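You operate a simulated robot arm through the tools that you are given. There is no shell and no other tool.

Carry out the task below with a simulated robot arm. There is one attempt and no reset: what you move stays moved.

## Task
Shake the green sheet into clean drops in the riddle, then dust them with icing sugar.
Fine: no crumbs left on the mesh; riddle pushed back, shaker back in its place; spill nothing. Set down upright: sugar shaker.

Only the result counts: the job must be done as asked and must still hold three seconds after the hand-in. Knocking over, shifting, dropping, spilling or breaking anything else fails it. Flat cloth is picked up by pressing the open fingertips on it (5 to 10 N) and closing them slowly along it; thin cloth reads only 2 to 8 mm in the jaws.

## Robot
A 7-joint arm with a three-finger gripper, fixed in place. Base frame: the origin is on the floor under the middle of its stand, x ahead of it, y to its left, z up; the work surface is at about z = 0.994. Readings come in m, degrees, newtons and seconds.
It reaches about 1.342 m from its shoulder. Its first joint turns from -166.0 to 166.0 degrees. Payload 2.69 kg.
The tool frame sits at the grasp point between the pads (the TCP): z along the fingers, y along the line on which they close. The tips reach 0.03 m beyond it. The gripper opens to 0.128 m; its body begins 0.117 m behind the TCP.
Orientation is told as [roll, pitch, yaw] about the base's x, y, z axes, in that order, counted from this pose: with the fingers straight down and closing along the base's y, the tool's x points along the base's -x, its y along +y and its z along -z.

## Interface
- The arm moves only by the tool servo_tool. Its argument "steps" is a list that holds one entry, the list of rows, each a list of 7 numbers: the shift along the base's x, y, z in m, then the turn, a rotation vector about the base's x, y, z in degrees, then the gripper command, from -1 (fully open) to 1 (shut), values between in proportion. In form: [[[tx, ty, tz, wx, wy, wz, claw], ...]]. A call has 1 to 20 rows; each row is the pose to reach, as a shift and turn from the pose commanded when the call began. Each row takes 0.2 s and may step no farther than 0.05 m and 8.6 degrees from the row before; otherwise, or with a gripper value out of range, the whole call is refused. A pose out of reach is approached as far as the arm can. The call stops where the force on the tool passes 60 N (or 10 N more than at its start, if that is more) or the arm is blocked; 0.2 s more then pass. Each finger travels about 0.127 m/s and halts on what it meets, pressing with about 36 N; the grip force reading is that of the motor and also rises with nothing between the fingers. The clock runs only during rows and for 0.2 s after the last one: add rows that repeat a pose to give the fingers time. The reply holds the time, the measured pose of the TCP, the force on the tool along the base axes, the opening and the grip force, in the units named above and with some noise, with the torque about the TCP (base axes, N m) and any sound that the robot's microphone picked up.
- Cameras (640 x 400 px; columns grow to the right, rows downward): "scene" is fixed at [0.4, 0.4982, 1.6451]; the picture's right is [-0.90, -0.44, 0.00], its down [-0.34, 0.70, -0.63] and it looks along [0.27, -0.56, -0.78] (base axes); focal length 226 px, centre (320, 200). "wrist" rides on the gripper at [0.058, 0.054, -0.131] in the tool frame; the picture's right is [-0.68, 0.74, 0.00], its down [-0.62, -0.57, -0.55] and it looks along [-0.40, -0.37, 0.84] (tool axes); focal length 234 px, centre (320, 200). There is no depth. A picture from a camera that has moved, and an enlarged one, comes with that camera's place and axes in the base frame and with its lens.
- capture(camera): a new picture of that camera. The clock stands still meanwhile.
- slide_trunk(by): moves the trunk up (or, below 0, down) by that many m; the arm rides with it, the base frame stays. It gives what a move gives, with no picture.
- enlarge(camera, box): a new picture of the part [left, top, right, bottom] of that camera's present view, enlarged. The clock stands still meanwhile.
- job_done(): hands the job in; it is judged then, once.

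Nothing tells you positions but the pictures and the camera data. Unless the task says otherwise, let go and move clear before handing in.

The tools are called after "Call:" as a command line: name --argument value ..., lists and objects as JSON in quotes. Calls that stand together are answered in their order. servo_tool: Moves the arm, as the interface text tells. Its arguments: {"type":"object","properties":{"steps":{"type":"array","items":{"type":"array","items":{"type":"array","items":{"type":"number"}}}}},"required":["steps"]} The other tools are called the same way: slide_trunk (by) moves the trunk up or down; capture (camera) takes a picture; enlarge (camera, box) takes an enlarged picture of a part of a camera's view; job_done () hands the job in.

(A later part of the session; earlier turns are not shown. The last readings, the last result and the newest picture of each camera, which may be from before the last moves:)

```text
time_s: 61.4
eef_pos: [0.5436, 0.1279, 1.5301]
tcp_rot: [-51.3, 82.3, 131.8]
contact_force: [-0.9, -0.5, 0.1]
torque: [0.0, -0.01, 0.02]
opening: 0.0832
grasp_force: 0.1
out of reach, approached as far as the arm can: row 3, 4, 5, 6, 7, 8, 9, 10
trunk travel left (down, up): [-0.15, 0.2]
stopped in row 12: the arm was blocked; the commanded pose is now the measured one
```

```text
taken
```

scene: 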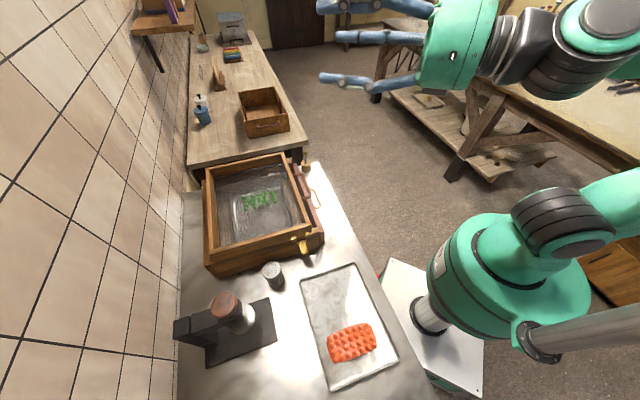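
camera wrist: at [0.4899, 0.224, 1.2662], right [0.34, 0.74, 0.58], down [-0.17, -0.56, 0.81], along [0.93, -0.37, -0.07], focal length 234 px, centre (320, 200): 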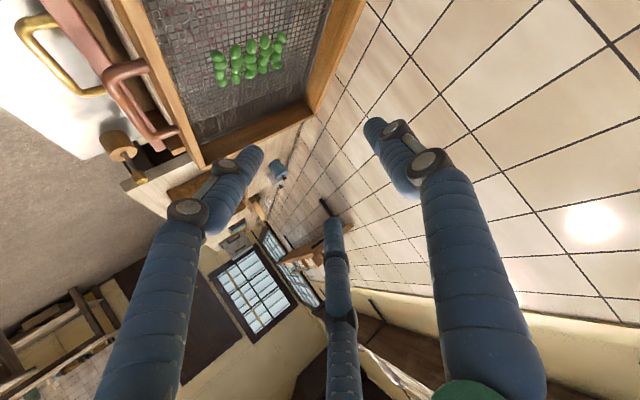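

That spin direction runs into a joint limit (good to know before holding anything). I unwind the spin in the other direction in open air.

Call:
servo_tool --steps '[[[0, 0, 0, -8.4, -0.49, 0.71, -0.3], [0, 0, 0, -16.8, -0.98, 1.42, -0.3], [0, 0, 0, -25.2, -1.47, 2.13, -0.3], [0, 0, 0, -33.6, -1.96, 2.84, -0.3], [0, 0, 0, -42, -2.45, 3.55, -0.3], [0, 0, 0, -50.4, -2.94, 4.26, -0.3], [0, 0, 0, -58.8, -3.43, 4.97, -0.3], [0, 0, 0, -67.2, -3.92, 5.68, -0.3], [0, 0, 0, -75.6, -4.41, 6.39, -0.3], [0, 0, 0, -84, -4.9, 7.1, -0.3]]]'

Call:
capture --camera "scene"

```text
time_s: 63.6
eef_pos: [0.5448, 0.1266, 1.5295]
tcp_rot: [85.0, 11.3, -87.7]
contact_force: [-0.8, -0.4, -0.6]
torque: [-0.02, 0.0, 0.0]
opening: 0.0834
grasp_force: 0.1
trunk travel left (down, up): [-0.15, 0.2]
```

```text
taken
```

scene: 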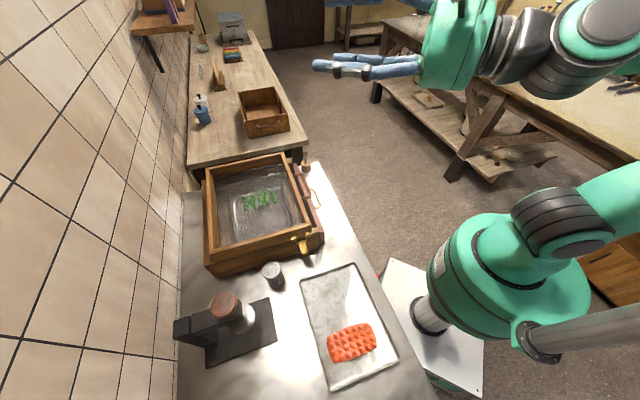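

Call:
servo_tool --steps '[[[0, 0, 0, -8.4, -0.49, 0.71, -0.3], [0, 0, 0, -16.8, -0.98, 1.42, -0.3], [0, 0, 0, -25.2, -1.47, 2.13, -0.3], [0, 0, 0, -33.6, -1.96, 2.84, -0.3], [0, 0, 0, -42, -2.45, 3.55, -0.3], [0, 0, 0, -50.4, -2.94, 4.26, -0.3], [0, 0, 0, -58.8, -3.43, 4.97, -0.3], [0, 0, 0, -67.2, -3.92, 5.68, -0.3], [0, 0, 0, -75.6, -4.41, 6.39, -0.3], [0, 0, 0, -84, -4.9, 7.1, -0.3], [0, 0, 0, -92.4, -5.39, 7.81, -0.3], [0, 0, 0, -100.8, -5.88, 8.52, -0.3]]]'

Call:
capture --camera "scene"

```text
time_s: 66.2
eef_pos: [0.5447, 0.1279, 1.5282]
tcp_rot: [1.0, -85.2, 2.2]
contact_force: [-0.5, -0.3, 0.2]
torque: [0.0, 0.0, -0.01]
opening: 0.0832
grasp_force: 0.0
trunk travel left (down, up): [-0.15, 0.2]
```

```text
taken
```

scene: 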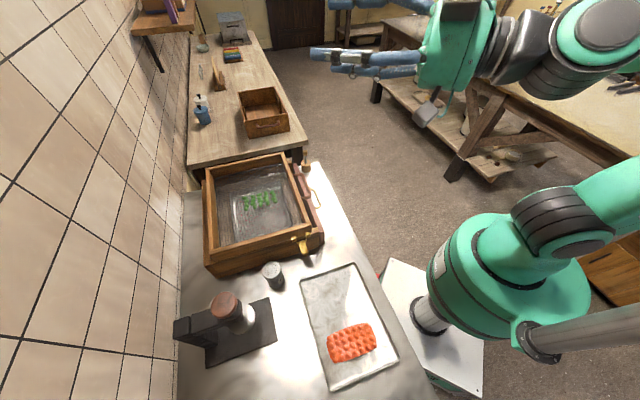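

Back to the starting spin. I now test the opposite spin direction in short batches.

Call:
servo_tool --steps '[[[0, 0, 0, -8.4, -0.49, 0.71, -0.3], [0, 0, 0, -16.8, -0.98, 1.42, -0.3], [0, 0, 0, -25.2, -1.47, 2.13, -0.3], [0, 0, 0, -33.6, -1.96, 2.84, -0.3], [0, 0, 0, -42, -2.45, 3.55, -0.3], [0, 0, 0, -50.4, -2.94, 4.26, -0.3], [0, 0, 0, -58.8, -3.43, 4.97, -0.3], [0, 0, 0, -67.2, -3.92, 5.68, -0.3], [0, 0, 0, -75.6, -4.41, 6.39, -0.3], [0, 0, 0, -84, -4.9, 7.1, -0.3]]]'

Call:
servo_tool --steps '[[[0, 0, 0, -8.4, -0.49, 0.71, -0.3], [0, 0, 0, -16.8, -0.98, 1.42, -0.3], [0, 0, 0, -25.2, -1.47, 2.13, -0.3], [0, 0, 0, -33.6, -1.96, 2.84, -0.3]]]'

```text
time_s: 68.4
eef_pos: [0.5455, 0.1277, 1.5302]
tcp_rot: [-85.3, -5.8, 92.9]
contact_force: [0.0, 0.2, -1.0]
torque: [-0.04, -0.01, -0.01]
opening: 0.0832
grasp_force: 0.0
trunk travel left (down, up): [-0.15, 0.2]
```

```text
time_s: 69.4
eef_pos: [0.5441, 0.1282, 1.5296]
tcp_rot: [-84.7, 28.0, 95.9]
contact_force: [0.0, 0.0, 0.7]
torque: [-0.05, 0.02, 0.02]
opening: 0.083
grasp_force: 0.1
trunk travel left (down, up): [-0.15, 0.2]
```

Call:
servo_tool --steps '[[[0, 0, 0, -8.4, -0.49, 0.71, -0.3], [0, 0, 0, -16.8, -0.98, 1.42, -0.3], [0, 0, 0, -25.2, -1.47, 2.13, -0.3], [0, 0, 0, -33.6, -1.96, 2.84, -0.3]]]'

Call:
servo_tool --steps '[[[0, 0, 0, -8.4, -0.49, 0.71, -0.3], [0, 0, 0, -16.8, -0.98, 1.42, -0.3], [0, 0, 0, -25.2, -1.47, 2.13, -0.3], [0, 0, 0, -29, -1.7, 2.5, -0.3]]]'

Call:
capture --camera "scene"

```text
time_s: 70.4
eef_pos: [0.5862, 0.1339, 1.5174]
tcp_rot: [-83.8, 45.7, 98.1]
contact_force: [-0.1, 0.5, -0.2]
torque: [0.0, -0.01, 0.0]
opening: 0.0831
grasp_force: 0.0
out of reach, approached as far as the arm can: row 2, 3, 4
trunk travel left (down, up): [-0.15, 0.2]
```

```text
time_s: 71.4
eef_pos: [0.6676, 0.0986, 1.533]
tcp_rot: [-86.3, 72.8, 99.5]
contact_force: [-2.2, -0.3, 2.4]
torque: [-0.04, 0.26, 0.02]
opening: 0.0836
grasp_force: 0.1
out of reach, approached as far as the arm can: row 1, 2, 3, 4
trunk travel left (down, up): [-0.15, 0.2]
```

```text
taken
```

scene: 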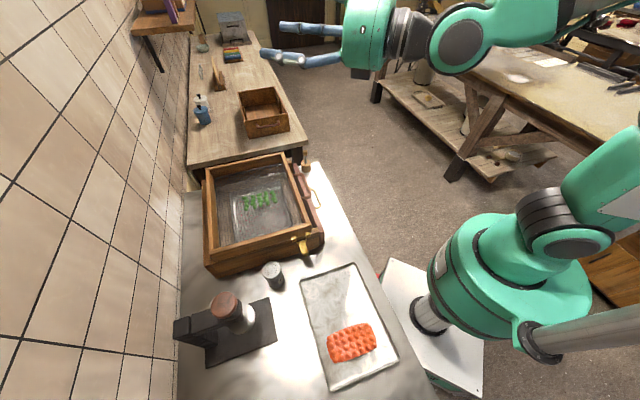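

The other direction also hits a limit near −125° in this arm posture, so the usable spin depends on posture. I unwind and return to the earlier lower posture to test there.

Call:
servo_tool --steps '[[[0, 0, 0, 8.4, 0.49, -0.71, -0.3], [0, 0, 0, 16.8, 0.98, -1.42, -0.3], [0, 0, 0, 25.2, 1.47, -2.13, -0.3], [0, 0, 0, 33.6, 1.96, -2.84, -0.3], [0, 0, 0, 42, 2.45, -3.55, -0.3], [0, 0, 0, 50.4, 2.94, -4.26, -0.3], [0, 0, 0, 58.8, 3.43, -4.97, -0.3], [0, 0, 0, 62.4, 3.64, -5.27, -0.3], [0, 0, 0, 62.4, 3.64, -5.27, -0.3]]]'

Call:
capture --camera "scene"

```text
time_s: 73.4
eef_pos: [0.6732, 0.1037, 1.5298]
tcp_rot: [-89.0, 10.2, 91.7]
contact_force: [0.6, -0.2, 0.0]
torque: [-0.01, 0.0, 0.03]
opening: 0.0831
grasp_force: 0.1
trunk travel left (down, up): [-0.15, 0.2]
```

```text
taken
```

scene: 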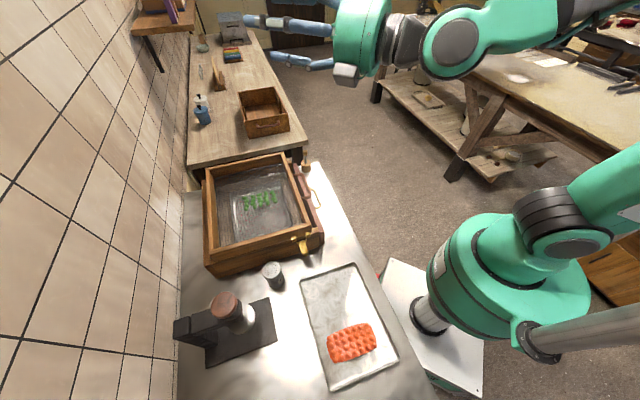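

Call:
servo_tool --steps '[[[0, 0, 0, 8.4, 0.23, -0.14, -0.3], [0, 0, 0, 16.8, 0.46, -0.28, -0.3], [0, 0, 0, 25.2, 0.69, -0.42, -0.3], [0, 0, 0, 33.6, 0.92, -0.56, -0.3], [0, 0, 0, 42, 1.15, -0.7, -0.3], [0, 0, 0, 50.4, 1.38, -0.84, -0.3], [0, 0, 0, 58.8, 1.61, -0.98, -0.3], [0, 0, 0, 67.2, 1.84, -1.12, -0.3], [0, 0, 0, 75.6, 2.07, -1.26, -0.3], [0, 0, 0, 84, 2.3, -1.4, -0.3], [0, 0, 0, 92.4, 2.53, -1.54, -0.3], [0, 0, 0, 100, 2.75, -1.68, -0.3]]]'

Call:
capture --camera "scene"

```text
time_s: 76.0
eef_pos: [0.6737, 0.1043, 1.5294]
tcp_rot: [-3.5, -89.1, 5.0]
contact_force: [0.2, -0.5, 0.7]
torque: [-0.02, 0.01, 0.0]
opening: 0.0829
grasp_force: 0.1
trunk travel left (down, up): [-0.15, 0.2]
```

```text
taken
```

scene: 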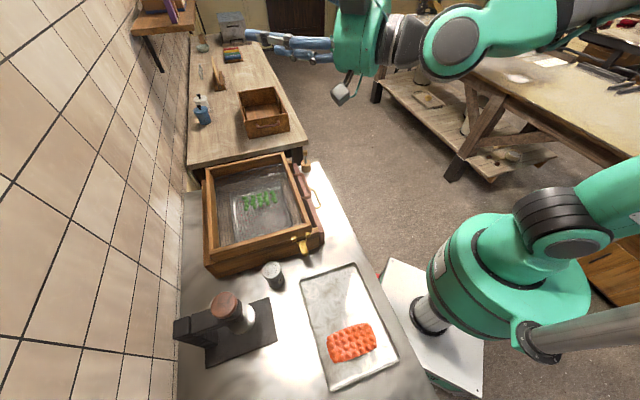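

Call:
servo_tool --steps '[[[-0.006, 0.008, -0.035, 0, 3.6, 0, -0.3], [-0.011, 0.016, -0.07, 0, 7.2, 0, -0.3], [-0.016, 0.025, -0.105, 0, 10.9, 0, -0.3], [-0.022, 0.033, -0.14, 0, 14.5, 0, -0.3], [-0.027, 0.041, -0.175, 0, 18.1, 0, -0.3], [-0.033, 0.05, -0.21, 0, 21.7, 0, -0.3], [-0.038, 0.058, -0.245, 0, 25.4, 0, -0.3], [-0.044, 0.066, -0.28, 0, 29, 0, -0.3], [-0.044, 0.066, -0.28, 0, 29, 0, -0.3]]]'

Call:
capture --camera "scene"

```text
time_s: 78.0
eef_pos: [0.6309, 0.172, 1.247]
tcp_rot: [1.2, -59.9, 0.5]
contact_force: [0.3, -0.2, 1.0]
torque: [-0.03, -0.03, 0.0]
opening: 0.0833
grasp_force: 0.1
trunk travel left (down, up): [-0.15, 0.2]
```

```text
taken
```

scene: 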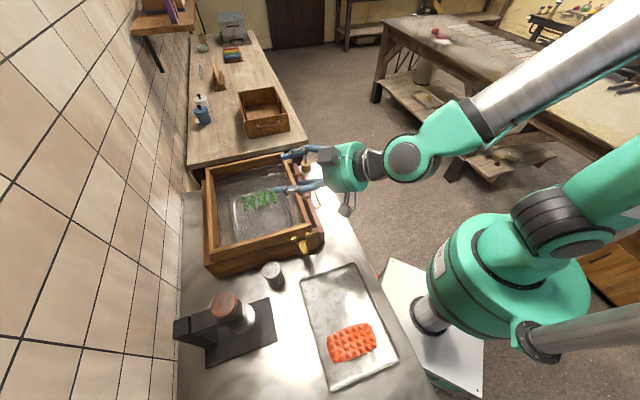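

The arm is in a different posture now; I test positive spin here in short batches.

Call:
servo_tool --steps '[[[0, 0, 0, 7.361, 0, -4.25, -0.3], [0, 0, 0, 14.722, 0, -8.5, -0.3], [0, 0, 0, 22.083, 0, -12.75, -0.3], [0, 0, 0, 29.444, 0, -17, -0.3], [0, 0, 0, 36.805, 0, -21.25, -0.3], [0, 0, 0, 44.166, 0, -25.5, -0.3], [0, 0, 0, 51.527, 0, -29.75, -0.3], [0, 0, 0, 58.888, 0, -34, -0.3], [0, 0, 0, 66.249, 0, -38.25, -0.3], [0, 0, 0, 73.61, 0, -42.5, -0.3], [0, 0, 0, 80.97, 0, -46.75, -0.3]]]'

Call:
servo_tool --steps '[[[0, 0, 0, 7.361, 0, -4.25, -0.3], [0, 0, 0, 14.722, 0, -8.5, -0.3]]]'

Call:
servo_tool --steps '[[[0, 0, 0, 7.361, 0, -4.25, -0.3], [0, 0, 0, 14.722, 0, -8.5, -0.3]]]'

```text
time_s: 80.4
eef_pos: [0.6292, 0.1712, 1.2503]
tcp_rot: [61.6, 3.0, -91.7]
contact_force: [-0.7, 0.2, -0.6]
torque: [-0.04, -0.02, 0.0]
opening: 0.0831
grasp_force: 0.1
trunk travel left (down, up): [-0.15, 0.2]
```

```text
time_s: 81.0
eef_pos: [0.6291, 0.1709, 1.249]
tcp_rot: [60.0, 17.6, -100.5]
contact_force: [-0.1, -1.0, -1.0]
torque: [0.02, -0.02, -0.02]
opening: 0.0832
grasp_force: 0.1
trunk travel left (down, up): [-0.15, 0.2]
```

```text
time_s: 81.6
eef_pos: [0.6285, 0.1705, 1.2504]
tcp_rot: [55.7, 31.8, -110.9]
contact_force: [-0.2, 0.2, 0.0]
torque: [0.0, 0.05, -0.03]
opening: 0.0833
grasp_force: 0.1
trunk travel left (down, up): [-0.15, 0.2]
```

Call:
servo_tool --steps '[[[0, 0, 0, 7.361, 0, -4.25, -0.3], [0, 0, 0, 14.722, 0, -8.5, -0.3], [0, 0, 0, 22.083, 0, -12.75, -0.3]]]'

Call:
servo_tool --steps '[[[0, 0, 0, 7.361, 0, -4.25, -0.3], [0, 0, 0, 14.722, 0, -8.5, -0.3], [0, 0, 0, 22.083, 0, -12.75, -0.3]]]'

Call:
capture --camera "scene"

```text
time_s: 82.4
eef_pos: [0.6279, 0.1697, 1.2489]
tcp_rot: [39.9, 50.4, -134.4]
contact_force: [-0.1, -0.3, -0.9]
torque: [-0.04, 0.0, -0.02]
opening: 0.0831
grasp_force: 0.0
trunk travel left (down, up): [-0.15, 0.2]
```

```text
time_s: 83.2
eef_pos: [0.6284, 0.1704, 1.248]
tcp_rot: [4.4, 59.9, -176.8]
contact_force: [0.2, 0.0, 0.3]
torque: [-0.01, -0.01, 0.02]
opening: 0.0832
grasp_force: 0.0
trunk travel left (down, up): [-0.15, 0.2]
```

```text
taken
```

scene: 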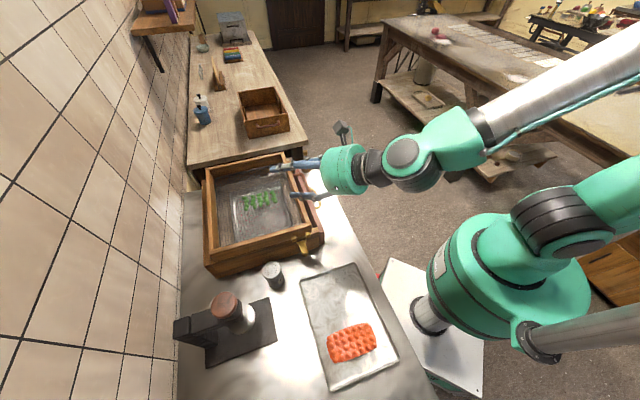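

A half-turn spin works in this posture (spin 0 → 180°). So I will grip the shaker with this orientation (camera on top) and invert by spinning back. I move to a pre-grasp point behind the shaker, heading slightly away from the riddle.

Call:
servo_tool --steps '[[[-0.018, 0.034, -0.02, 0, 0, -3.3, -0.5], [-0.037, 0.068, -0.042, 0, 0, -6.6, -0.6], [-0.055, 0.103, -0.064, 0, 0, -9.9, -0.7], [-0.073, 0.137, -0.085, 0, 0, -13.2, -0.72], [-0.091, 0.171, -0.107, 0, 0, -16.5, -0.72], [-0.11, 0.206, -0.128, 0, 0, -19.8, -0.72], [-0.128, 0.24, -0.149, 0, 0, -23, -0.72], [-0.128, 0.24, -0.149, 0, 0, -23, -0.72]]]'

Call:
capture --camera "wrist"

Call:
capture --camera "scene"

```text
time_s: 85.0
eef_pos: [0.5028, 0.4114, 1.0999]
tcp_rot: [4.8, 60.0, 160.4]
contact_force: [-0.1, 1.0, -0.8]
torque: [-0.06, -0.08, -0.11]
opening: 0.1103
grasp_force: 0.0
trunk travel left (down, up): [-0.15, 0.2]
```

```text
taken
camera wrist: at [0.4053, 0.4012, 1.2187], right [-0.61, -0.56, -0.56], down [-0.5, 0.82, -0.28], along [0.61, 0.1, -0.78], focal length 234 px, centre (320, 200)
```

wrist: 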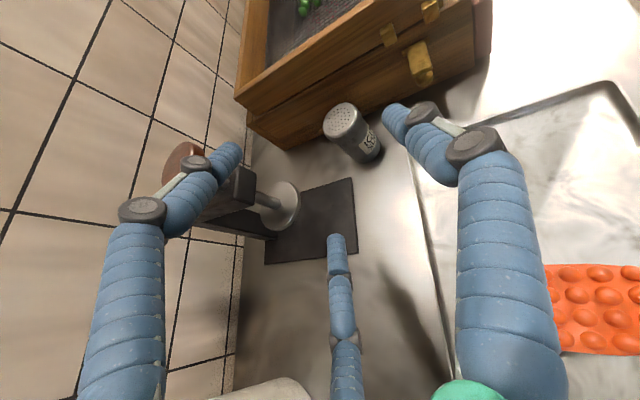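

```text
taken
```

scene: 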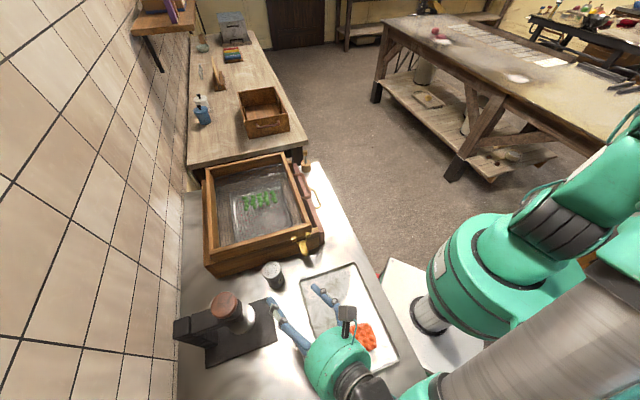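

Call:
servo_tool --steps '[[[0.017, -0.01, -0.027, 0.5, -0.25, -0.35, -0.72], [0.034, -0.02, -0.054, 1.1, -0.5, -0.7, -0.72], [0.051, -0.03, -0.081, 1.6, -0.75, -1.05, -0.72], [0.0685, -0.039, -0.108, 2.2, -1.03, -1.39, -0.72], [0.0685, -0.039, -0.108, 2.2, -1.03, -1.39, -0.72]]]'

Call:
capture --camera "wrist"

Call:
enlarge --camera "scene" --box '[180, 240, 360, 400]'

```text
time_s: 86.2
eef_pos: [0.57, 0.3717, 0.9931]
tcp_rot: [-0.2, 60.1, 154.8]
contact_force: [1.1, 0.8, -0.8]
torque: [-0.02, -0.01, -0.05]
opening: 0.1101
grasp_force: 0.1
trunk travel left (down, up): [-0.15, 0.2]
```

```text
taken
camera wrist: at [0.4715, 0.3595, 1.1095], right [-0.62, -0.52, -0.59], down [-0.47, 0.84, -0.26], along [0.63, 0.12, -0.77], focal length 234 px, centre (320, 200)
```

wrist: 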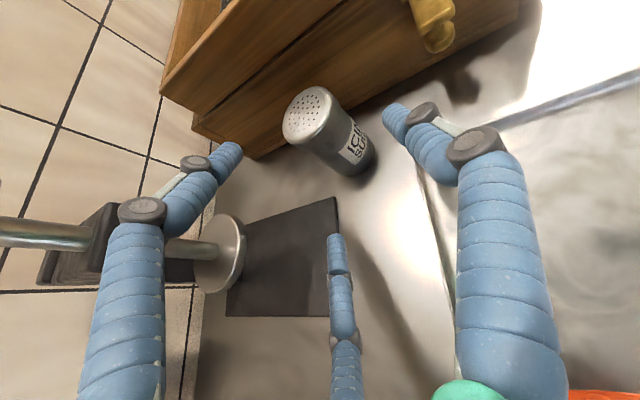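

```text
2.50 times, centred on (270, 320) of scene
camera zoom: at [0.4, 0.4982, 1.6451], right [-0.9, -0.44, 0.0], down [-0.34, 0.7, -0.63], along [0.27, -0.56, -0.78], focal length 565 px, centre (445, -100)
```

zoom: 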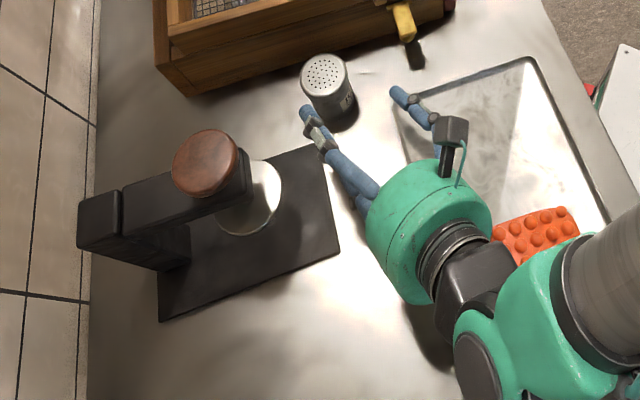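

The shaker is centred on the approach line. I advance along the finger axis in small steps.

Call:
servo_tool --steps '[[[0.0157, -0.0074, -0.01, 0, 0, 0, -0.72], [0.0314, -0.0147, -0.02, 0, 0, 0, -0.72], [0.0471, -0.0221, -0.03, 0, 0, 0, -0.72], [0.0471, -0.0221, -0.03, 0, 0, 0, -0.72]]]'

Call:
capture --camera "wrist"

Call:
enlarge --camera "scene" --box '[220, 240, 340, 340]'

```text
time_s: 87.2
eef_pos: [0.6189, 0.3498, 0.961]
tcp_rot: [-0.3, 60.2, 155.0]
contact_force: [0.2, 0.4, -0.1]
torque: [-0.02, 0.01, 0.03]
opening: 0.11
grasp_force: 0.2
trunk travel left (down, up): [-0.15, 0.2]
```

```text
taken
camera wrist: at [0.5188, 0.3372, 1.0784], right [-0.62, -0.52, -0.59], down [-0.47, 0.84, -0.26], along [0.63, 0.12, -0.77], focal length 234 px, centre (320, 200)
```

wrist: 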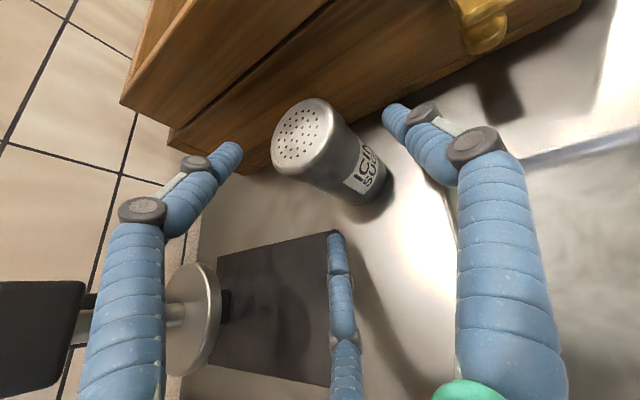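

```text
4.00 times, centred on (280, 290) of scene
camera zoom: at [0.4, 0.4982, 1.6451], right [-0.9, -0.44, 0.0], down [-0.34, 0.7, -0.63], along [0.27, -0.56, -0.78], focal length 905 px, centre (480, -160)
```

zoom: 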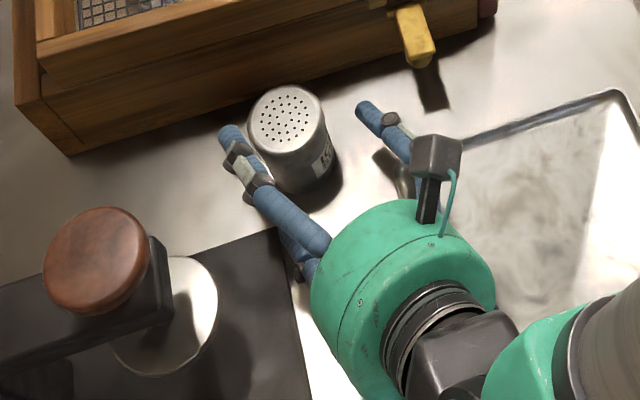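

Call:
servo_tool --steps '[[[0.0105, -0.0049, -0.0067, 0, 0, 0, -0.72], [0.021, -0.0098, -0.0133, 0, 0, 0, -0.72], [0.021, -0.0098, -0.0133, 0, 0, 0, -0.72]]]'

Call:
capture --camera "wrist"

Call:
enlarge --camera "scene" --box '[220, 240, 340, 340]'

```text
time_s: 88.0
eef_pos: [0.6373, 0.3396, 0.9497]
tcp_rot: [-0.2, 60.1, 154.9]
contact_force: [1.0, -0.3, 0.5]
torque: [-0.02, 0.02, 0.01]
opening: 0.1102
grasp_force: 0.0
trunk travel left (down, up): [-0.15, 0.2]
```

```text
taken
camera wrist: at [0.5393, 0.3268, 1.0653], right [-0.62, -0.52, -0.59], down [-0.47, 0.84, -0.26], along [0.63, 0.12, -0.77], focal length 234 px, centre (320, 200)
```

wrist: 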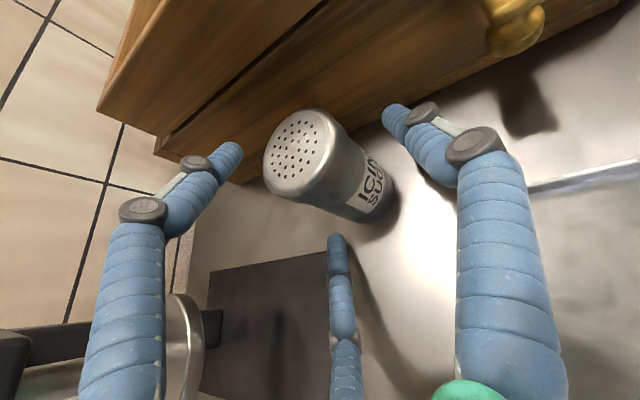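

```text
4.00 times, centred on (280, 290) of scene
camera zoom: at [0.4, 0.4982, 1.6451], right [-0.9, -0.44, 0.0], down [-0.34, 0.7, -0.63], along [0.27, -0.56, -0.78], focal length 905 px, centre (480, -160)
```

zoom: 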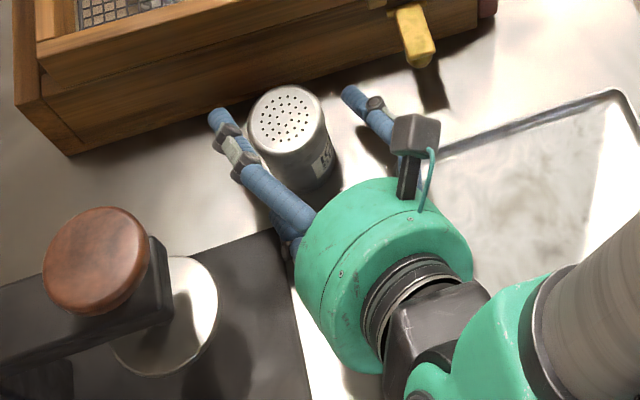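

The shaker is low relative to the stacked finger pair at this tilt, so a steeper approach will grip better. I back out and first rehearse the whole pour motion empty, over the riddle.

Call:
servo_tool --steps '[[[-0.0157, 0.0074, 0.01, 0, 0, 0, -0.72], [-0.0392, 0.0184, 0.025, 0, 0, 0, -0.72], [-0.0628, 0.0294, 0.04, 0, 0, 0, -0.72], [-0.0864, 0.0405, 0.055, 0, 0, 0, -0.72], [-0.0864, 0.0405, 0.095, 0, 0, 0, -0.72], [-0.0864, 0.0405, 0.14, 0, 0, 0, -0.72], [-0.0864, 0.0405, 0.185, 0, 0, 0, -0.72], [-0.0864, 0.0405, 0.23, 0, 0, 0, -0.72], [-0.0864, 0.0405, 0.27, 0, 0, 0, -0.72], [-0.0864, 0.0405, 0.27, 0, 0, 0, -0.72]]]'

Call:
capture --camera "scene"

```text
time_s: 90.2
eef_pos: [0.5519, 0.3821, 1.2195]
tcp_rot: [-0.3, 60.1, 154.9]
contact_force: [0.0, 0.0, 0.2]
torque: [0.03, 0.01, 0.04]
opening: 0.1105
grasp_force: 0.1
trunk travel left (down, up): [-0.15, 0.2]
```

```text
taken
```

scene: 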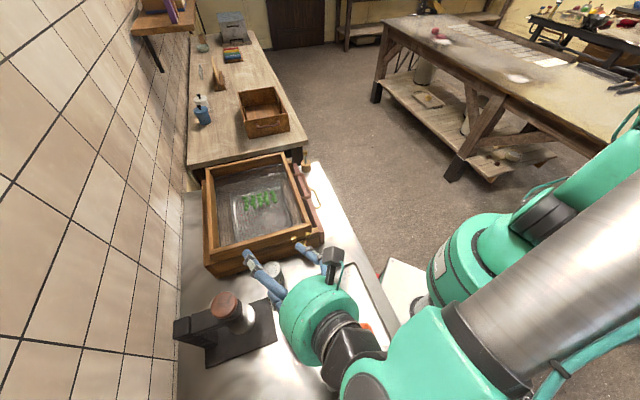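

Call:
servo_tool --steps '[[[0, 0, 0, 2.8, 6.04, 0, -0.72], [0, 0, 0, 5.6, 12.1, 0, -0.6], [0, 0, 0, 8.45, 18.13, 0, -0.4], [0.033, -0.03, 0.005, 8.45, 18.13, 0, -0.2], [0.066, -0.06, 0.01, 8.45, 18.13, 0, -0.1], [0.099, -0.09, 0.01, 8.45, 18.13, 0, -0.1], [0.132, -0.12, 0.01, 8.45, 18.13, 0, -0.1], [0.165, -0.15, 0.01, 8.45, 18.13, 0, -0.1], [0.198, -0.18, 0.01, 8.45, 18.13, 0, -0.1], [0.231, -0.209, 0.01, 8.45, 18.13, 0, -0.1], [0.264, -0.239, 0.01, 8.45, 18.13, 0, -0.1], [0.298, -0.269, 0.01, 8.45, 18.13, 0, -0.1], [0.298, -0.269, 0.01, 8.45, 18.13, 0, -0.1]]]'

Call:
capture --camera "scene"

Call:
capture --camera "wrist"

```text
time_s: 93.0
eef_pos: [0.8511, 0.1118, 1.2285]
tcp_rot: [-0.3, 40.1, 154.9]
contact_force: [1.1, -0.7, -0.3]
torque: [0.1, -0.01, 0.02]
opening: 0.0705
grasp_force: 0.1
trunk travel left (down, up): [-0.15, 0.2]
```

```text
taken
```

scene: 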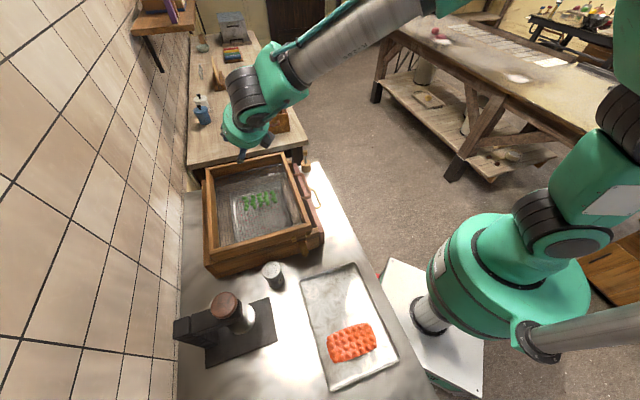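

```text
taken
camera wrist: at [0.7931, 0.0797, 1.3656], right [-0.78, -0.45, -0.44], down [-0.51, 0.86, 0.03], along [0.36, 0.24, -0.9], focal length 234 px, centre (320, 200)
```

wrist: 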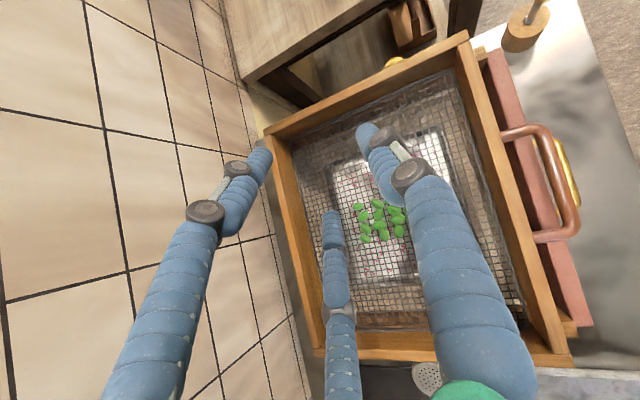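

Transport is fine. I rehearse the spin back by 180° here, then the raise of elevation.

Call:
servo_tool --steps '[[[0, 0, 0, -4.777, 2.228, 6.281, -0.1], [0, 0, 0, -9.554, 4.456, 12.562, -0.1], [0, 0, 0, -14.331, 6.684, 18.843, -0.1], [0, 0, 0, -19.108, 8.912, 25.124, -0.1], [0, 0, 0, -23.885, 11.14, 31.405, -0.1], [0, 0, 0, -28.662, 13.368, 37.686, -0.1], [0, 0, 0, -33.439, 15.596, 43.967, -0.1], [0, 0, 0, -38.216, 17.824, 50.248, -0.1], [0, 0, 0, -42.993, 20.052, 56.529, -0.1], [0, 0, 0, -47.77, 22.28, 62.81, -0.1], [0, 0, 0, -52.547, 24.508, 69.091, -0.1]]]'

Call:
servo_tool --steps '[[[0, 0, 0, -4.777, 2.228, 6.281, -0.1], [0, 0, 0, -9.554, 4.456, 12.562, -0.1], [0, 0, 0, -14.331, 6.684, 18.843, -0.1], [0, 0, 0, -19.108, 8.912, 25.124, -0.1], [0, 0, 0, -23.885, 11.14, 31.405, -0.1], [0, 0, 0, -28.662, 13.368, 37.686, -0.1], [0, 0, 0, -33.439, 15.596, 43.967, -0.1], [0, 0, 0, -38.216, 17.824, 50.248, -0.1], [0, 0, 0, -42.993, 20.052, 56.529, -0.1], [0, 0, 0, -47.77, 22.28, 62.81, -0.1], [0, 0, 0, -52.547, 24.508, 69.091, -0.1]]]'

Call:
capture --camera "scene"

```text
time_s: 95.4
eef_pos: [0.8483, 0.11, 1.2286]
tcp_rot: [39.9, -0.1, -114.8]
contact_force: [-0.9, -0.1, -0.3]
torque: [-0.01, 0.0, -0.02]
opening: 0.0703
grasp_force: 0.0
trunk travel left (down, up): [-0.15, 0.2]
```

```text
time_s: 97.8
eef_pos: [0.8486, 0.1107, 1.2285]
tcp_rot: [-0.4, -39.9, -24.3]
contact_force: [0.1, -0.2, -0.8]
torque: [-0.03, 0.01, 0.02]
opening: 0.0706
grasp_force: 0.1
trunk travel left (down, up): [-0.15, 0.2]
```

```text
taken
```

scene: 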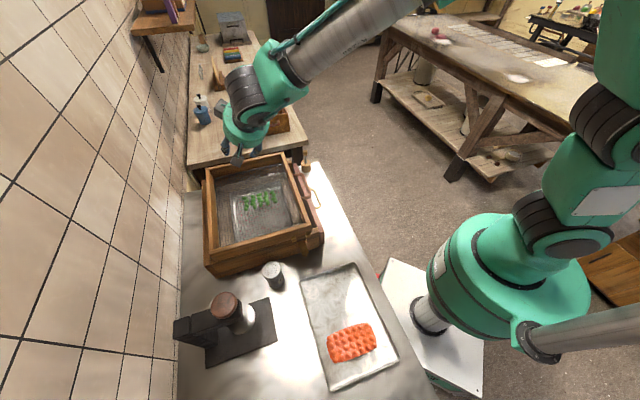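

Call:
servo_tool --steps '[[[0, 0, 0, -3.434, -7.364, 0, -0.1], [0, 0, 0, -6.868, -14.728, 0, -0.1], [0, 0, 0, -10.302, -22.092, 0, -0.1], [0, 0, 0, -13.736, -29.456, 0, -0.1]]]'

Call:
servo_tool --steps '[[[0, 0, 0, -3.434, -7.364, 0, -0.1], [0, 0, 0, -6.868, -14.728, 0, -0.1]]]'

Call:
servo_tool --steps '[[[0, 0, 0, -3.434, -7.364, 0, -0.1], [0, 0, 0, -6.868, -14.728, 0, -0.1]]]'

Call:
capture --camera "scene"

```text
time_s: 98.8
eef_pos: [0.8482, 0.1107, 1.2294]
tcp_rot: [-1.1, -72.5, -24.0]
contact_force: [0.1, 0.5, 0.7]
torque: [0.03, -0.01, 0.02]
opening: 0.0704
grasp_force: 0.1
trunk travel left (down, up): [-0.15, 0.2]
```

```text
time_s: 99.4
eef_pos: [0.8494, 0.1117, 1.2298]
tcp_rot: [-14.0, -88.7, -11.1]
contact_force: [-0.2, 0.2, 0.4]
torque: [0.06, 0.02, 0.0]
opening: 0.0705
grasp_force: 0.1
trunk travel left (down, up): [-0.15, 0.2]
```

```text
time_s: 100.0
eef_pos: [0.8496, 0.1108, 1.2301]
tcp_rot: [-179.0, -74.9, 153.7]
contact_force: [-0.2, -0.1, 0.7]
torque: [-0.01, 0.0, -0.01]
opening: 0.0705
grasp_force: 0.0
trunk travel left (down, up): [-0.15, 0.2]
```

```text
taken
```

scene: 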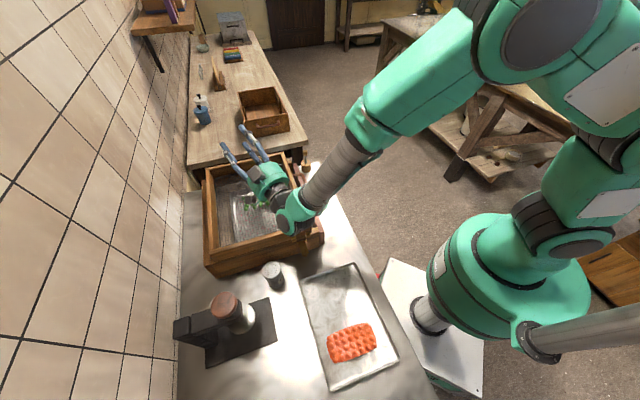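

The full pour pose is reachable. I reverse it the same way and go back for the shaker.

Call:
servo_tool --steps '[[[0, 0, 0, 3.434, 7.364, 0, -0.1], [0, 0, 0, 6.868, 14.728, 0, -0.1], [0, 0, 0, 10.302, 22.092, 0, -0.1], [0, 0, 0, 13.736, 29.456, 0, -0.1], [0, 0, 0, 17.17, 36.82, 0, -0.1], [0, 0, 0, 20.604, 44.184, 0, -0.1], [0, 0, 0, 24.038, 51.548, 0, -0.1], [0, 0, 0, 27.472, 58.912, 0, -0.1], [0, 0, 0, 27.472, 58.912, 0, -0.1]]]'

Call:
servo_tool --steps '[[[0, 0, 0, 4.777, -2.228, -6.281, -0.1], [0, 0, 0, 9.554, -4.456, -12.562, -0.1], [0, 0, 0, 14.331, -6.684, -18.843, -0.1], [0, 0, 0, 19.108, -8.912, -25.124, -0.1], [0, 0, 0, 23.885, -11.14, -31.405, -0.1], [0, 0, 0, 28.662, -13.368, -37.686, -0.1], [0, 0, 0, 33.439, -15.596, -43.967, -0.1], [0, 0, 0, 38.216, -17.824, -50.248, -0.1], [0, 0, 0, 42.993, -20.052, -56.529, -0.1], [0, 0, 0, 47.77, -22.28, -62.81, -0.1], [0, 0, 0, 52.547, -24.508, -69.091, -0.1]]]'

Call:
servo_tool --steps '[[[0, 0, 0, 4.777, -2.228, -6.281, -0.1], [0, 0, 0, 9.554, -4.456, -12.562, -0.1], [0, 0, 0, 14.331, -6.684, -18.843, -0.1], [0, 0, 0, 19.108, -8.912, -25.124, -0.1], [0, 0, 0, 23.885, -11.14, -31.405, -0.1], [0, 0, 0, 28.662, -13.368, -37.686, -0.1], [0, 0, 0, 33.439, -15.596, -43.967, -0.1], [0, 0, 0, 38.216, -17.824, -50.248, -0.1], [0, 0, 0, 42.993, -20.052, -56.529, -0.1], [0, 0, 0, 47.77, -22.28, -62.81, -0.1], [0, 0, 0, 52.547, -24.508, -69.091, -0.1]]]'

```text
time_s: 102.0
eef_pos: [0.8495, 0.1102, 1.228]
tcp_rot: [-0.4, -39.8, -24.6]
contact_force: [0.2, 0.1, -0.4]
torque: [0.02, -0.04, 0.04]
opening: 0.0705
grasp_force: 0.1
trunk travel left (down, up): [-0.15, 0.2]
```

```text
time_s: 104.4
eef_pos: [0.8497, 0.1115, 1.2296]
tcp_rot: [39.9, 0.1, -115.0]
contact_force: [0.1, -0.4, 0.0]
torque: [0.04, 0.03, -0.05]
opening: 0.0704
grasp_force: 0.1
trunk travel left (down, up): [-0.15, 0.2]
```

```text
time_s: 106.8
eef_pos: [0.8499, 0.1114, 1.2296]
tcp_rot: [-0.3, 40.1, 154.9]
contact_force: [0.3, 0.1, 0.1]
torque: [0.01, 0.02, 0.0]
opening: 0.0703
grasp_force: 0.0
trunk travel left (down, up): [-0.15, 0.2]
```

Call:
servo_tool --steps '[[[-0.032, 0.0287, 0, 0, 0, 0, -0.2], [-0.065, 0.0573, 0, 0, 0, 0, -0.3], [-0.097, 0.086, -0.005, 0, 0, 0, -0.4], [-0.13, 0.1147, -0.02, 0, 0, 0, -0.5], [-0.162, 0.1433, -0.04, 0, 0, 0, -0.6], [-0.194, 0.172, -0.06, 0, 0, 0, -0.6], [-0.227, 0.2007, -0.08, 0, 0, 0, -0.6], [-0.259, 0.2293, -0.095, 0, 0, 0, -0.6], [-0.2914, 0.258, -0.11, 0, 0, 0, -0.6], [-0.2914, 0.258, -0.14, 0, 0, 0, -0.6], [-0.2914, 0.258, -0.17, 0, 0, 0, -0.6], [-0.2914, 0.258, -0.17, 0, 0, 0, -0.6]]]'

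Call:
capture --camera "wrist"

Call:
enlarge --camera "scene" --box '[220, 240, 340, 340]'

```text
time_s: 109.4
eef_pos: [0.5568, 0.3699, 1.0564]
tcp_rot: [0.0, 40.0, 154.9]
contact_force: [1.0, -0.5, -0.6]
torque: [-0.03, 0.03, 0.01]
opening: 0.1024
grasp_force: 0.1
trunk travel left (down, up): [-0.15, 0.2]
```

```text
taken
camera wrist: at [0.4987, 0.3384, 1.1946], right [-0.78, -0.45, -0.44], down [-0.51, 0.86, 0.02], along [0.36, 0.24, -0.9], focal length 234 px, centre (320, 200)
```

wrist: 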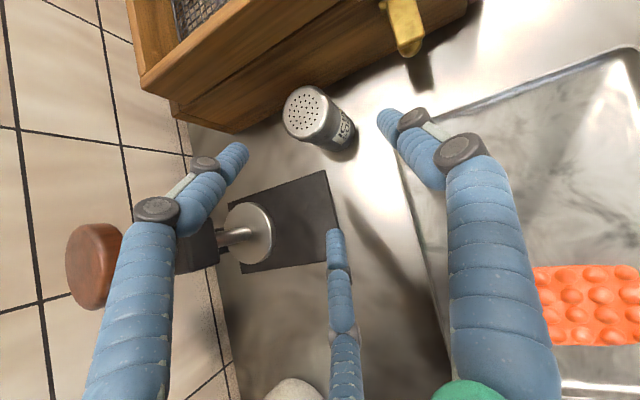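

```text
4.00 times, centred on (280, 290) of scene
camera zoom: at [0.4, 0.4982, 1.6451], right [-0.9, -0.44, 0.0], down [-0.34, 0.7, -0.63], along [0.27, -0.56, -0.78], focal length 905 px, centre (480, -160)
```

zoom: 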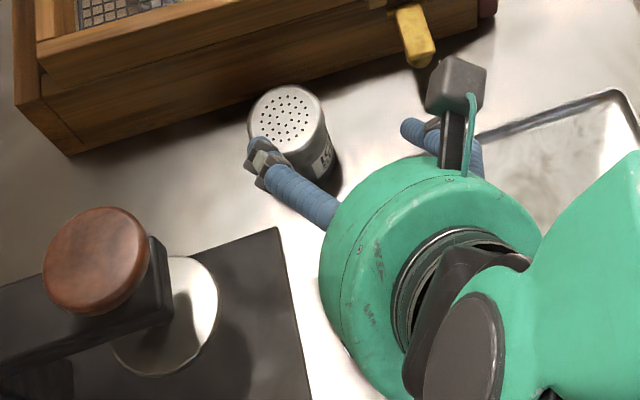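

The shaker sits right on the approach line for this steeper angle. I advance in steps.

Call:
servo_tool --steps '[[[0.0175, -0.0082, -0.023, 0, 0, 0, -0.6], [0.035, -0.0163, -0.046, 0, 0, 0, -0.6], [0.0524, -0.0245, -0.069, 0, 0, 0, -0.6], [0.0641, -0.0299, -0.0843, 0, 0, 0, -0.6], [0.0641, -0.0299, -0.0843, 0, 0, 0, -0.6]]]'

Call:
capture --camera "wrist"

Call:
enlarge --camera "scene" --box '[220, 240, 340, 340]'

```text
time_s: 110.6
eef_pos: [0.6233, 0.3403, 0.9715]
tcp_rot: [-0.1, 40.2, 154.9]
contact_force: [0.6, 0.7, 0.7]
torque: [0.01, -0.01, -0.03]
opening: 0.1021
grasp_force: 0.1
trunk travel left (down, up): [-0.15, 0.2]
```

```text
taken
camera wrist: at [0.5637, 0.3082, 1.1107], right [-0.78, -0.45, -0.44], down [-0.51, 0.86, 0.03], along [0.36, 0.24, -0.9], focal length 234 px, centre (320, 200)
```

wrist: 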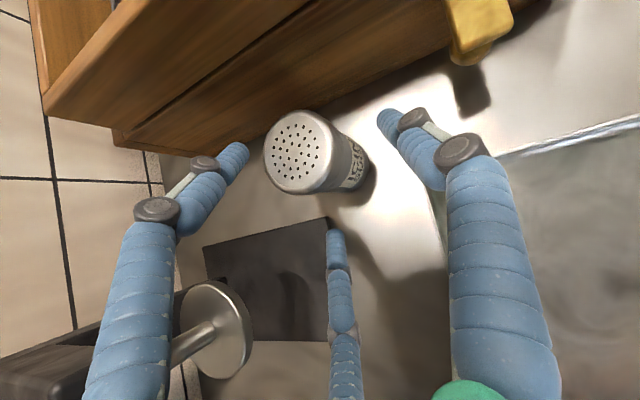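

```text
4.00 times, centred on (280, 290) of scene
camera zoom: at [0.4, 0.4982, 1.6451], right [-0.9, -0.44, 0.0], down [-0.34, 0.7, -0.63], along [0.27, -0.56, -0.78], focal length 905 px, centre (480, -160)
```

zoom: 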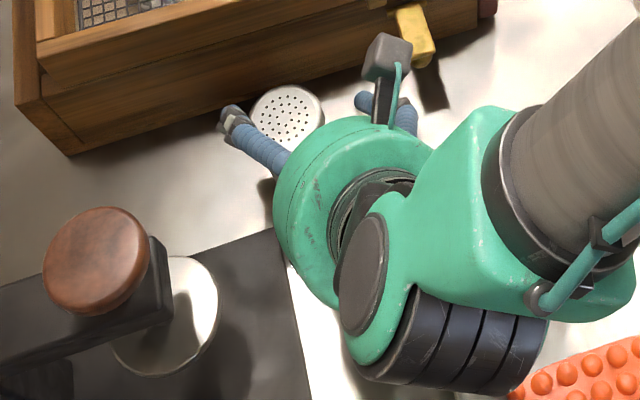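

Call:
servo_tool --steps '[[[0.008, -0.004, -0.0115, 0, 0, 0, -0.6], [0.0165, -0.008, -0.023, 0, 0, 0, -0.6], [0.0245, -0.0118, -0.0345, 0, 0, 0, -0.6], [0.0245, -0.0118, -0.0345, 0, 0, 0, -0.6]]]'

Call:
capture --camera "wrist"

Call:
enlarge --camera "scene" --box '[220, 240, 340, 340]'

```text
time_s: 111.6
eef_pos: [0.6467, 0.3273, 0.9388]
tcp_rot: [-0.2, 40.1, 154.9]
contact_force: [0.4, -0.5, -0.6]
torque: [-0.01, 0.01, 0.0]
opening: 0.1024
grasp_force: 0.0
trunk travel left (down, up): [-0.15, 0.2]
```

```text
taken
camera wrist: at [0.5886, 0.2968, 1.0774], right [-0.78, -0.45, -0.44], down [-0.51, 0.86, 0.03], along [0.36, 0.24, -0.9], focal length 234 px, centre (320, 200)
```

wrist: 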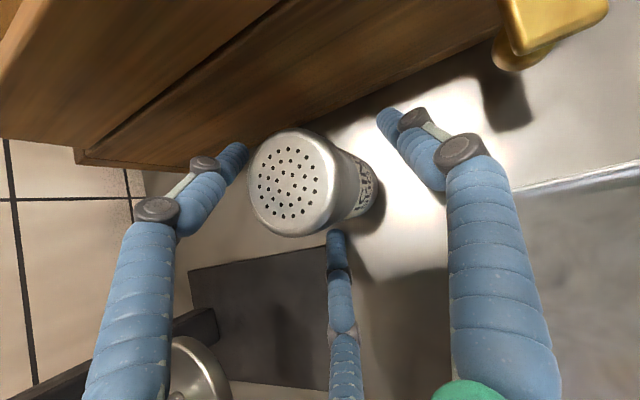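

```text
4.00 times, centred on (280, 290) of scene
camera zoom: at [0.4, 0.4982, 1.6451], right [-0.9, -0.44, 0.0], down [-0.34, 0.7, -0.63], along [0.27, -0.56, -0.78], focal length 905 px, centre (480, -160)
```

zoom: 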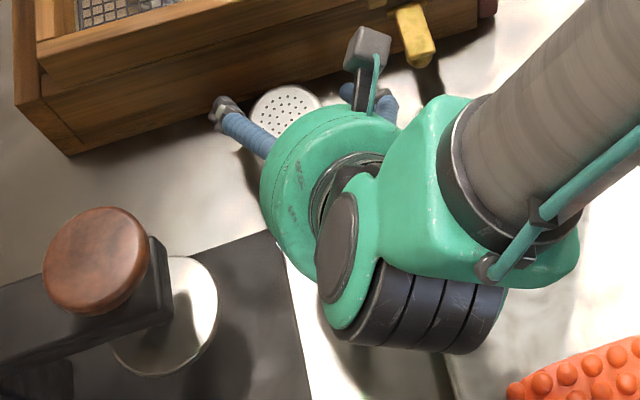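

The three fingers surround the shaker evenly. I close slowly.

Call:
servo_tool --steps '[[[0, 0, 0, 0, 0, 0, -0.5], [0, 0, 0, 0, 0, 0, -0.4], [0, 0, 0, 0, 0, 0, -0.3], [0, 0, 0, 0, 0, 0, -0.22], [0, 0, 0, 0, 0, 0, -0.15], [0, 0, 0, 0, 0, 0, -0.15]]]'

Call:
capture --camera "wrist"

```text
time_s: 113.0
eef_pos: [0.6475, 0.3285, 0.9397]
tcp_rot: [-0.2, 40.1, 154.9]
contact_force: [1.8, 1.6, 4.9]
torque: [0.08, -0.07, 0.05]
opening: 0.0772
grasp_force: 2.2
trunk travel left (down, up): [-0.15, 0.2]
```

```text
taken
camera wrist: at [0.5884, 0.297, 1.0781], right [-0.78, -0.45, -0.44], down [-0.51, 0.86, 0.02], along [0.37, 0.24, -0.9], focal length 234 px, centre (320, 200)
```

wrist: 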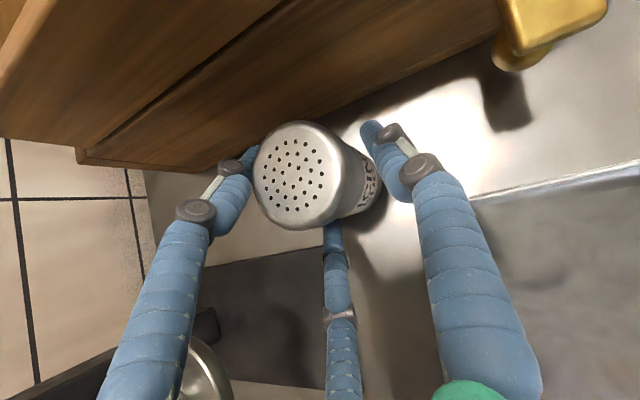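

Call:
servo_tool --steps '[[[0, 0, 0, 0, 0, 0, -0.1], [0, 0, 0, 0, 0, 0, -0.05], [0, 0, 0, 0, 0, 0, 0.0], [0, 0, 0, 0, 0, 0, 0.0]]]'

Call:
capture --camera "wrist"

Call:
enlarge --camera "scene" --box '[220, 240, 340, 340]'

```text
time_s: 114.0
eef_pos: [0.6467, 0.3282, 0.9388]
tcp_rot: [-0.3, 40.1, 154.9]
contact_force: [-0.5, -0.7, 1.9]
torque: [0.07, 0.04, 0.01]
opening: 0.0725
grasp_force: 36.6
trunk travel left (down, up): [-0.15, 0.2]
```

```text
taken
camera wrist: at [0.5881, 0.2967, 1.0775], right [-0.78, -0.45, -0.44], down [-0.51, 0.86, 0.02], along [0.36, 0.24, -0.9], focal length 234 px, centre (320, 200)
```

wrist: 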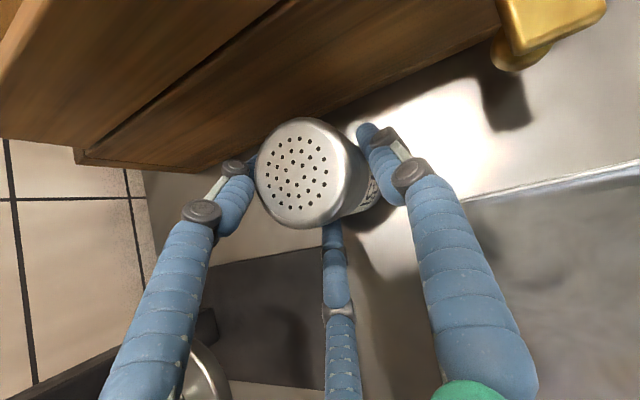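

```text
4.00 times, centred on (280, 290) of scene
camera zoom: at [0.4, 0.4982, 1.6451], right [-0.9, -0.44, 0.0], down [-0.34, 0.7, -0.63], along [0.27, -0.56, -0.78], focal length 905 px, centre (480, -160)
```

zoom: 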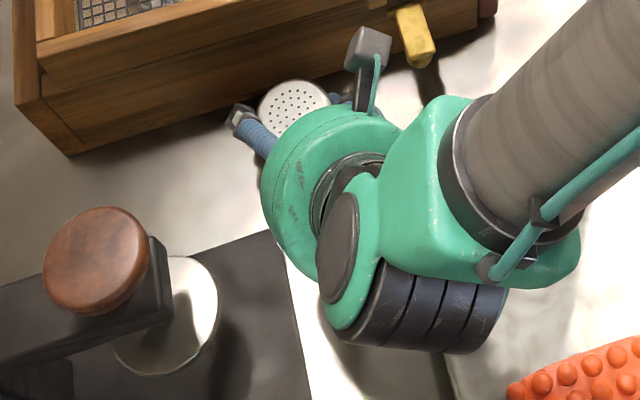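

The shaker is gripped (36 N), having shifted about 9 mm during closing, which I'll correct when putting it back. I lift it a little and check.

Call:
servo_tool --steps '[[[0, 0, 0.005, 0, 0, 0, 0.05], [0, 0, 0.012, 0, 0, 0, 0.05], [0, 0, 0.02, 0, 0, 0, 0.05], [0, 0, 0.03, 0, 0, 0, 0.05], [0, 0, 0.03, 0, 0, 0, 0.05]]]'

Call:
capture --camera "wrist"

Call:
enlarge --camera "scene" --box '[220, 230, 340, 330]'

```text
time_s: 115.2
eef_pos: [0.6462, 0.3277, 0.9711]
tcp_rot: [-0.2, 40.1, 154.9]
contact_force: [-0.5, -0.3, -1.2]
torque: [0.04, 0.02, 0.02]
opening: 0.0721
grasp_force: 35.6
trunk travel left (down, up): [-0.15, 0.2]
```

```text
taken
camera wrist: at [0.5879, 0.2965, 1.1089], right [-0.78, -0.45, -0.44], down [-0.51, 0.86, 0.02], along [0.37, 0.24, -0.9], focal length 234 px, centre (320, 200)
```

wrist: 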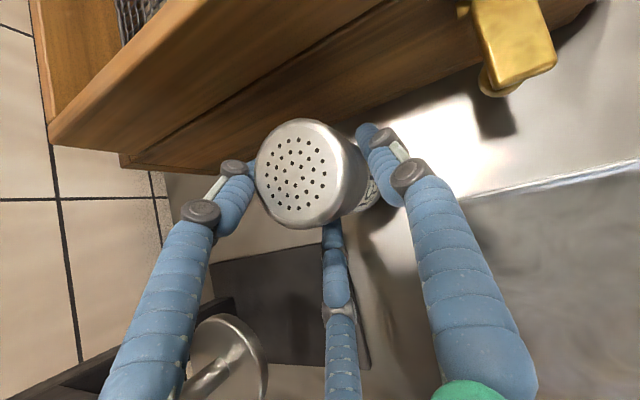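

```text
4.00 times, centred on (280, 280) of scene
camera zoom: at [0.4, 0.4982, 1.6451], right [-0.9, -0.44, 0.0], down [-0.34, 0.7, -0.63], along [0.27, -0.56, -0.78], focal length 905 px, centre (480, -120)
```

zoom: 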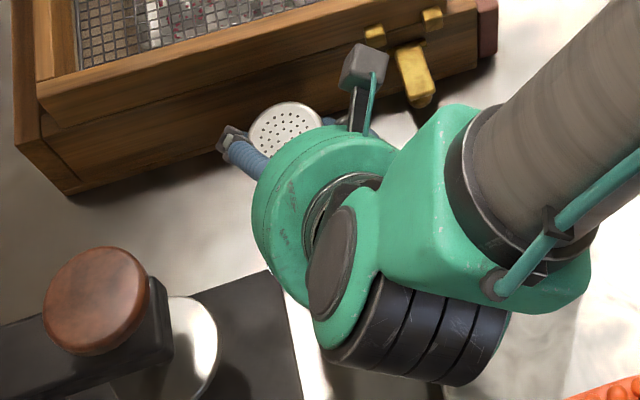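

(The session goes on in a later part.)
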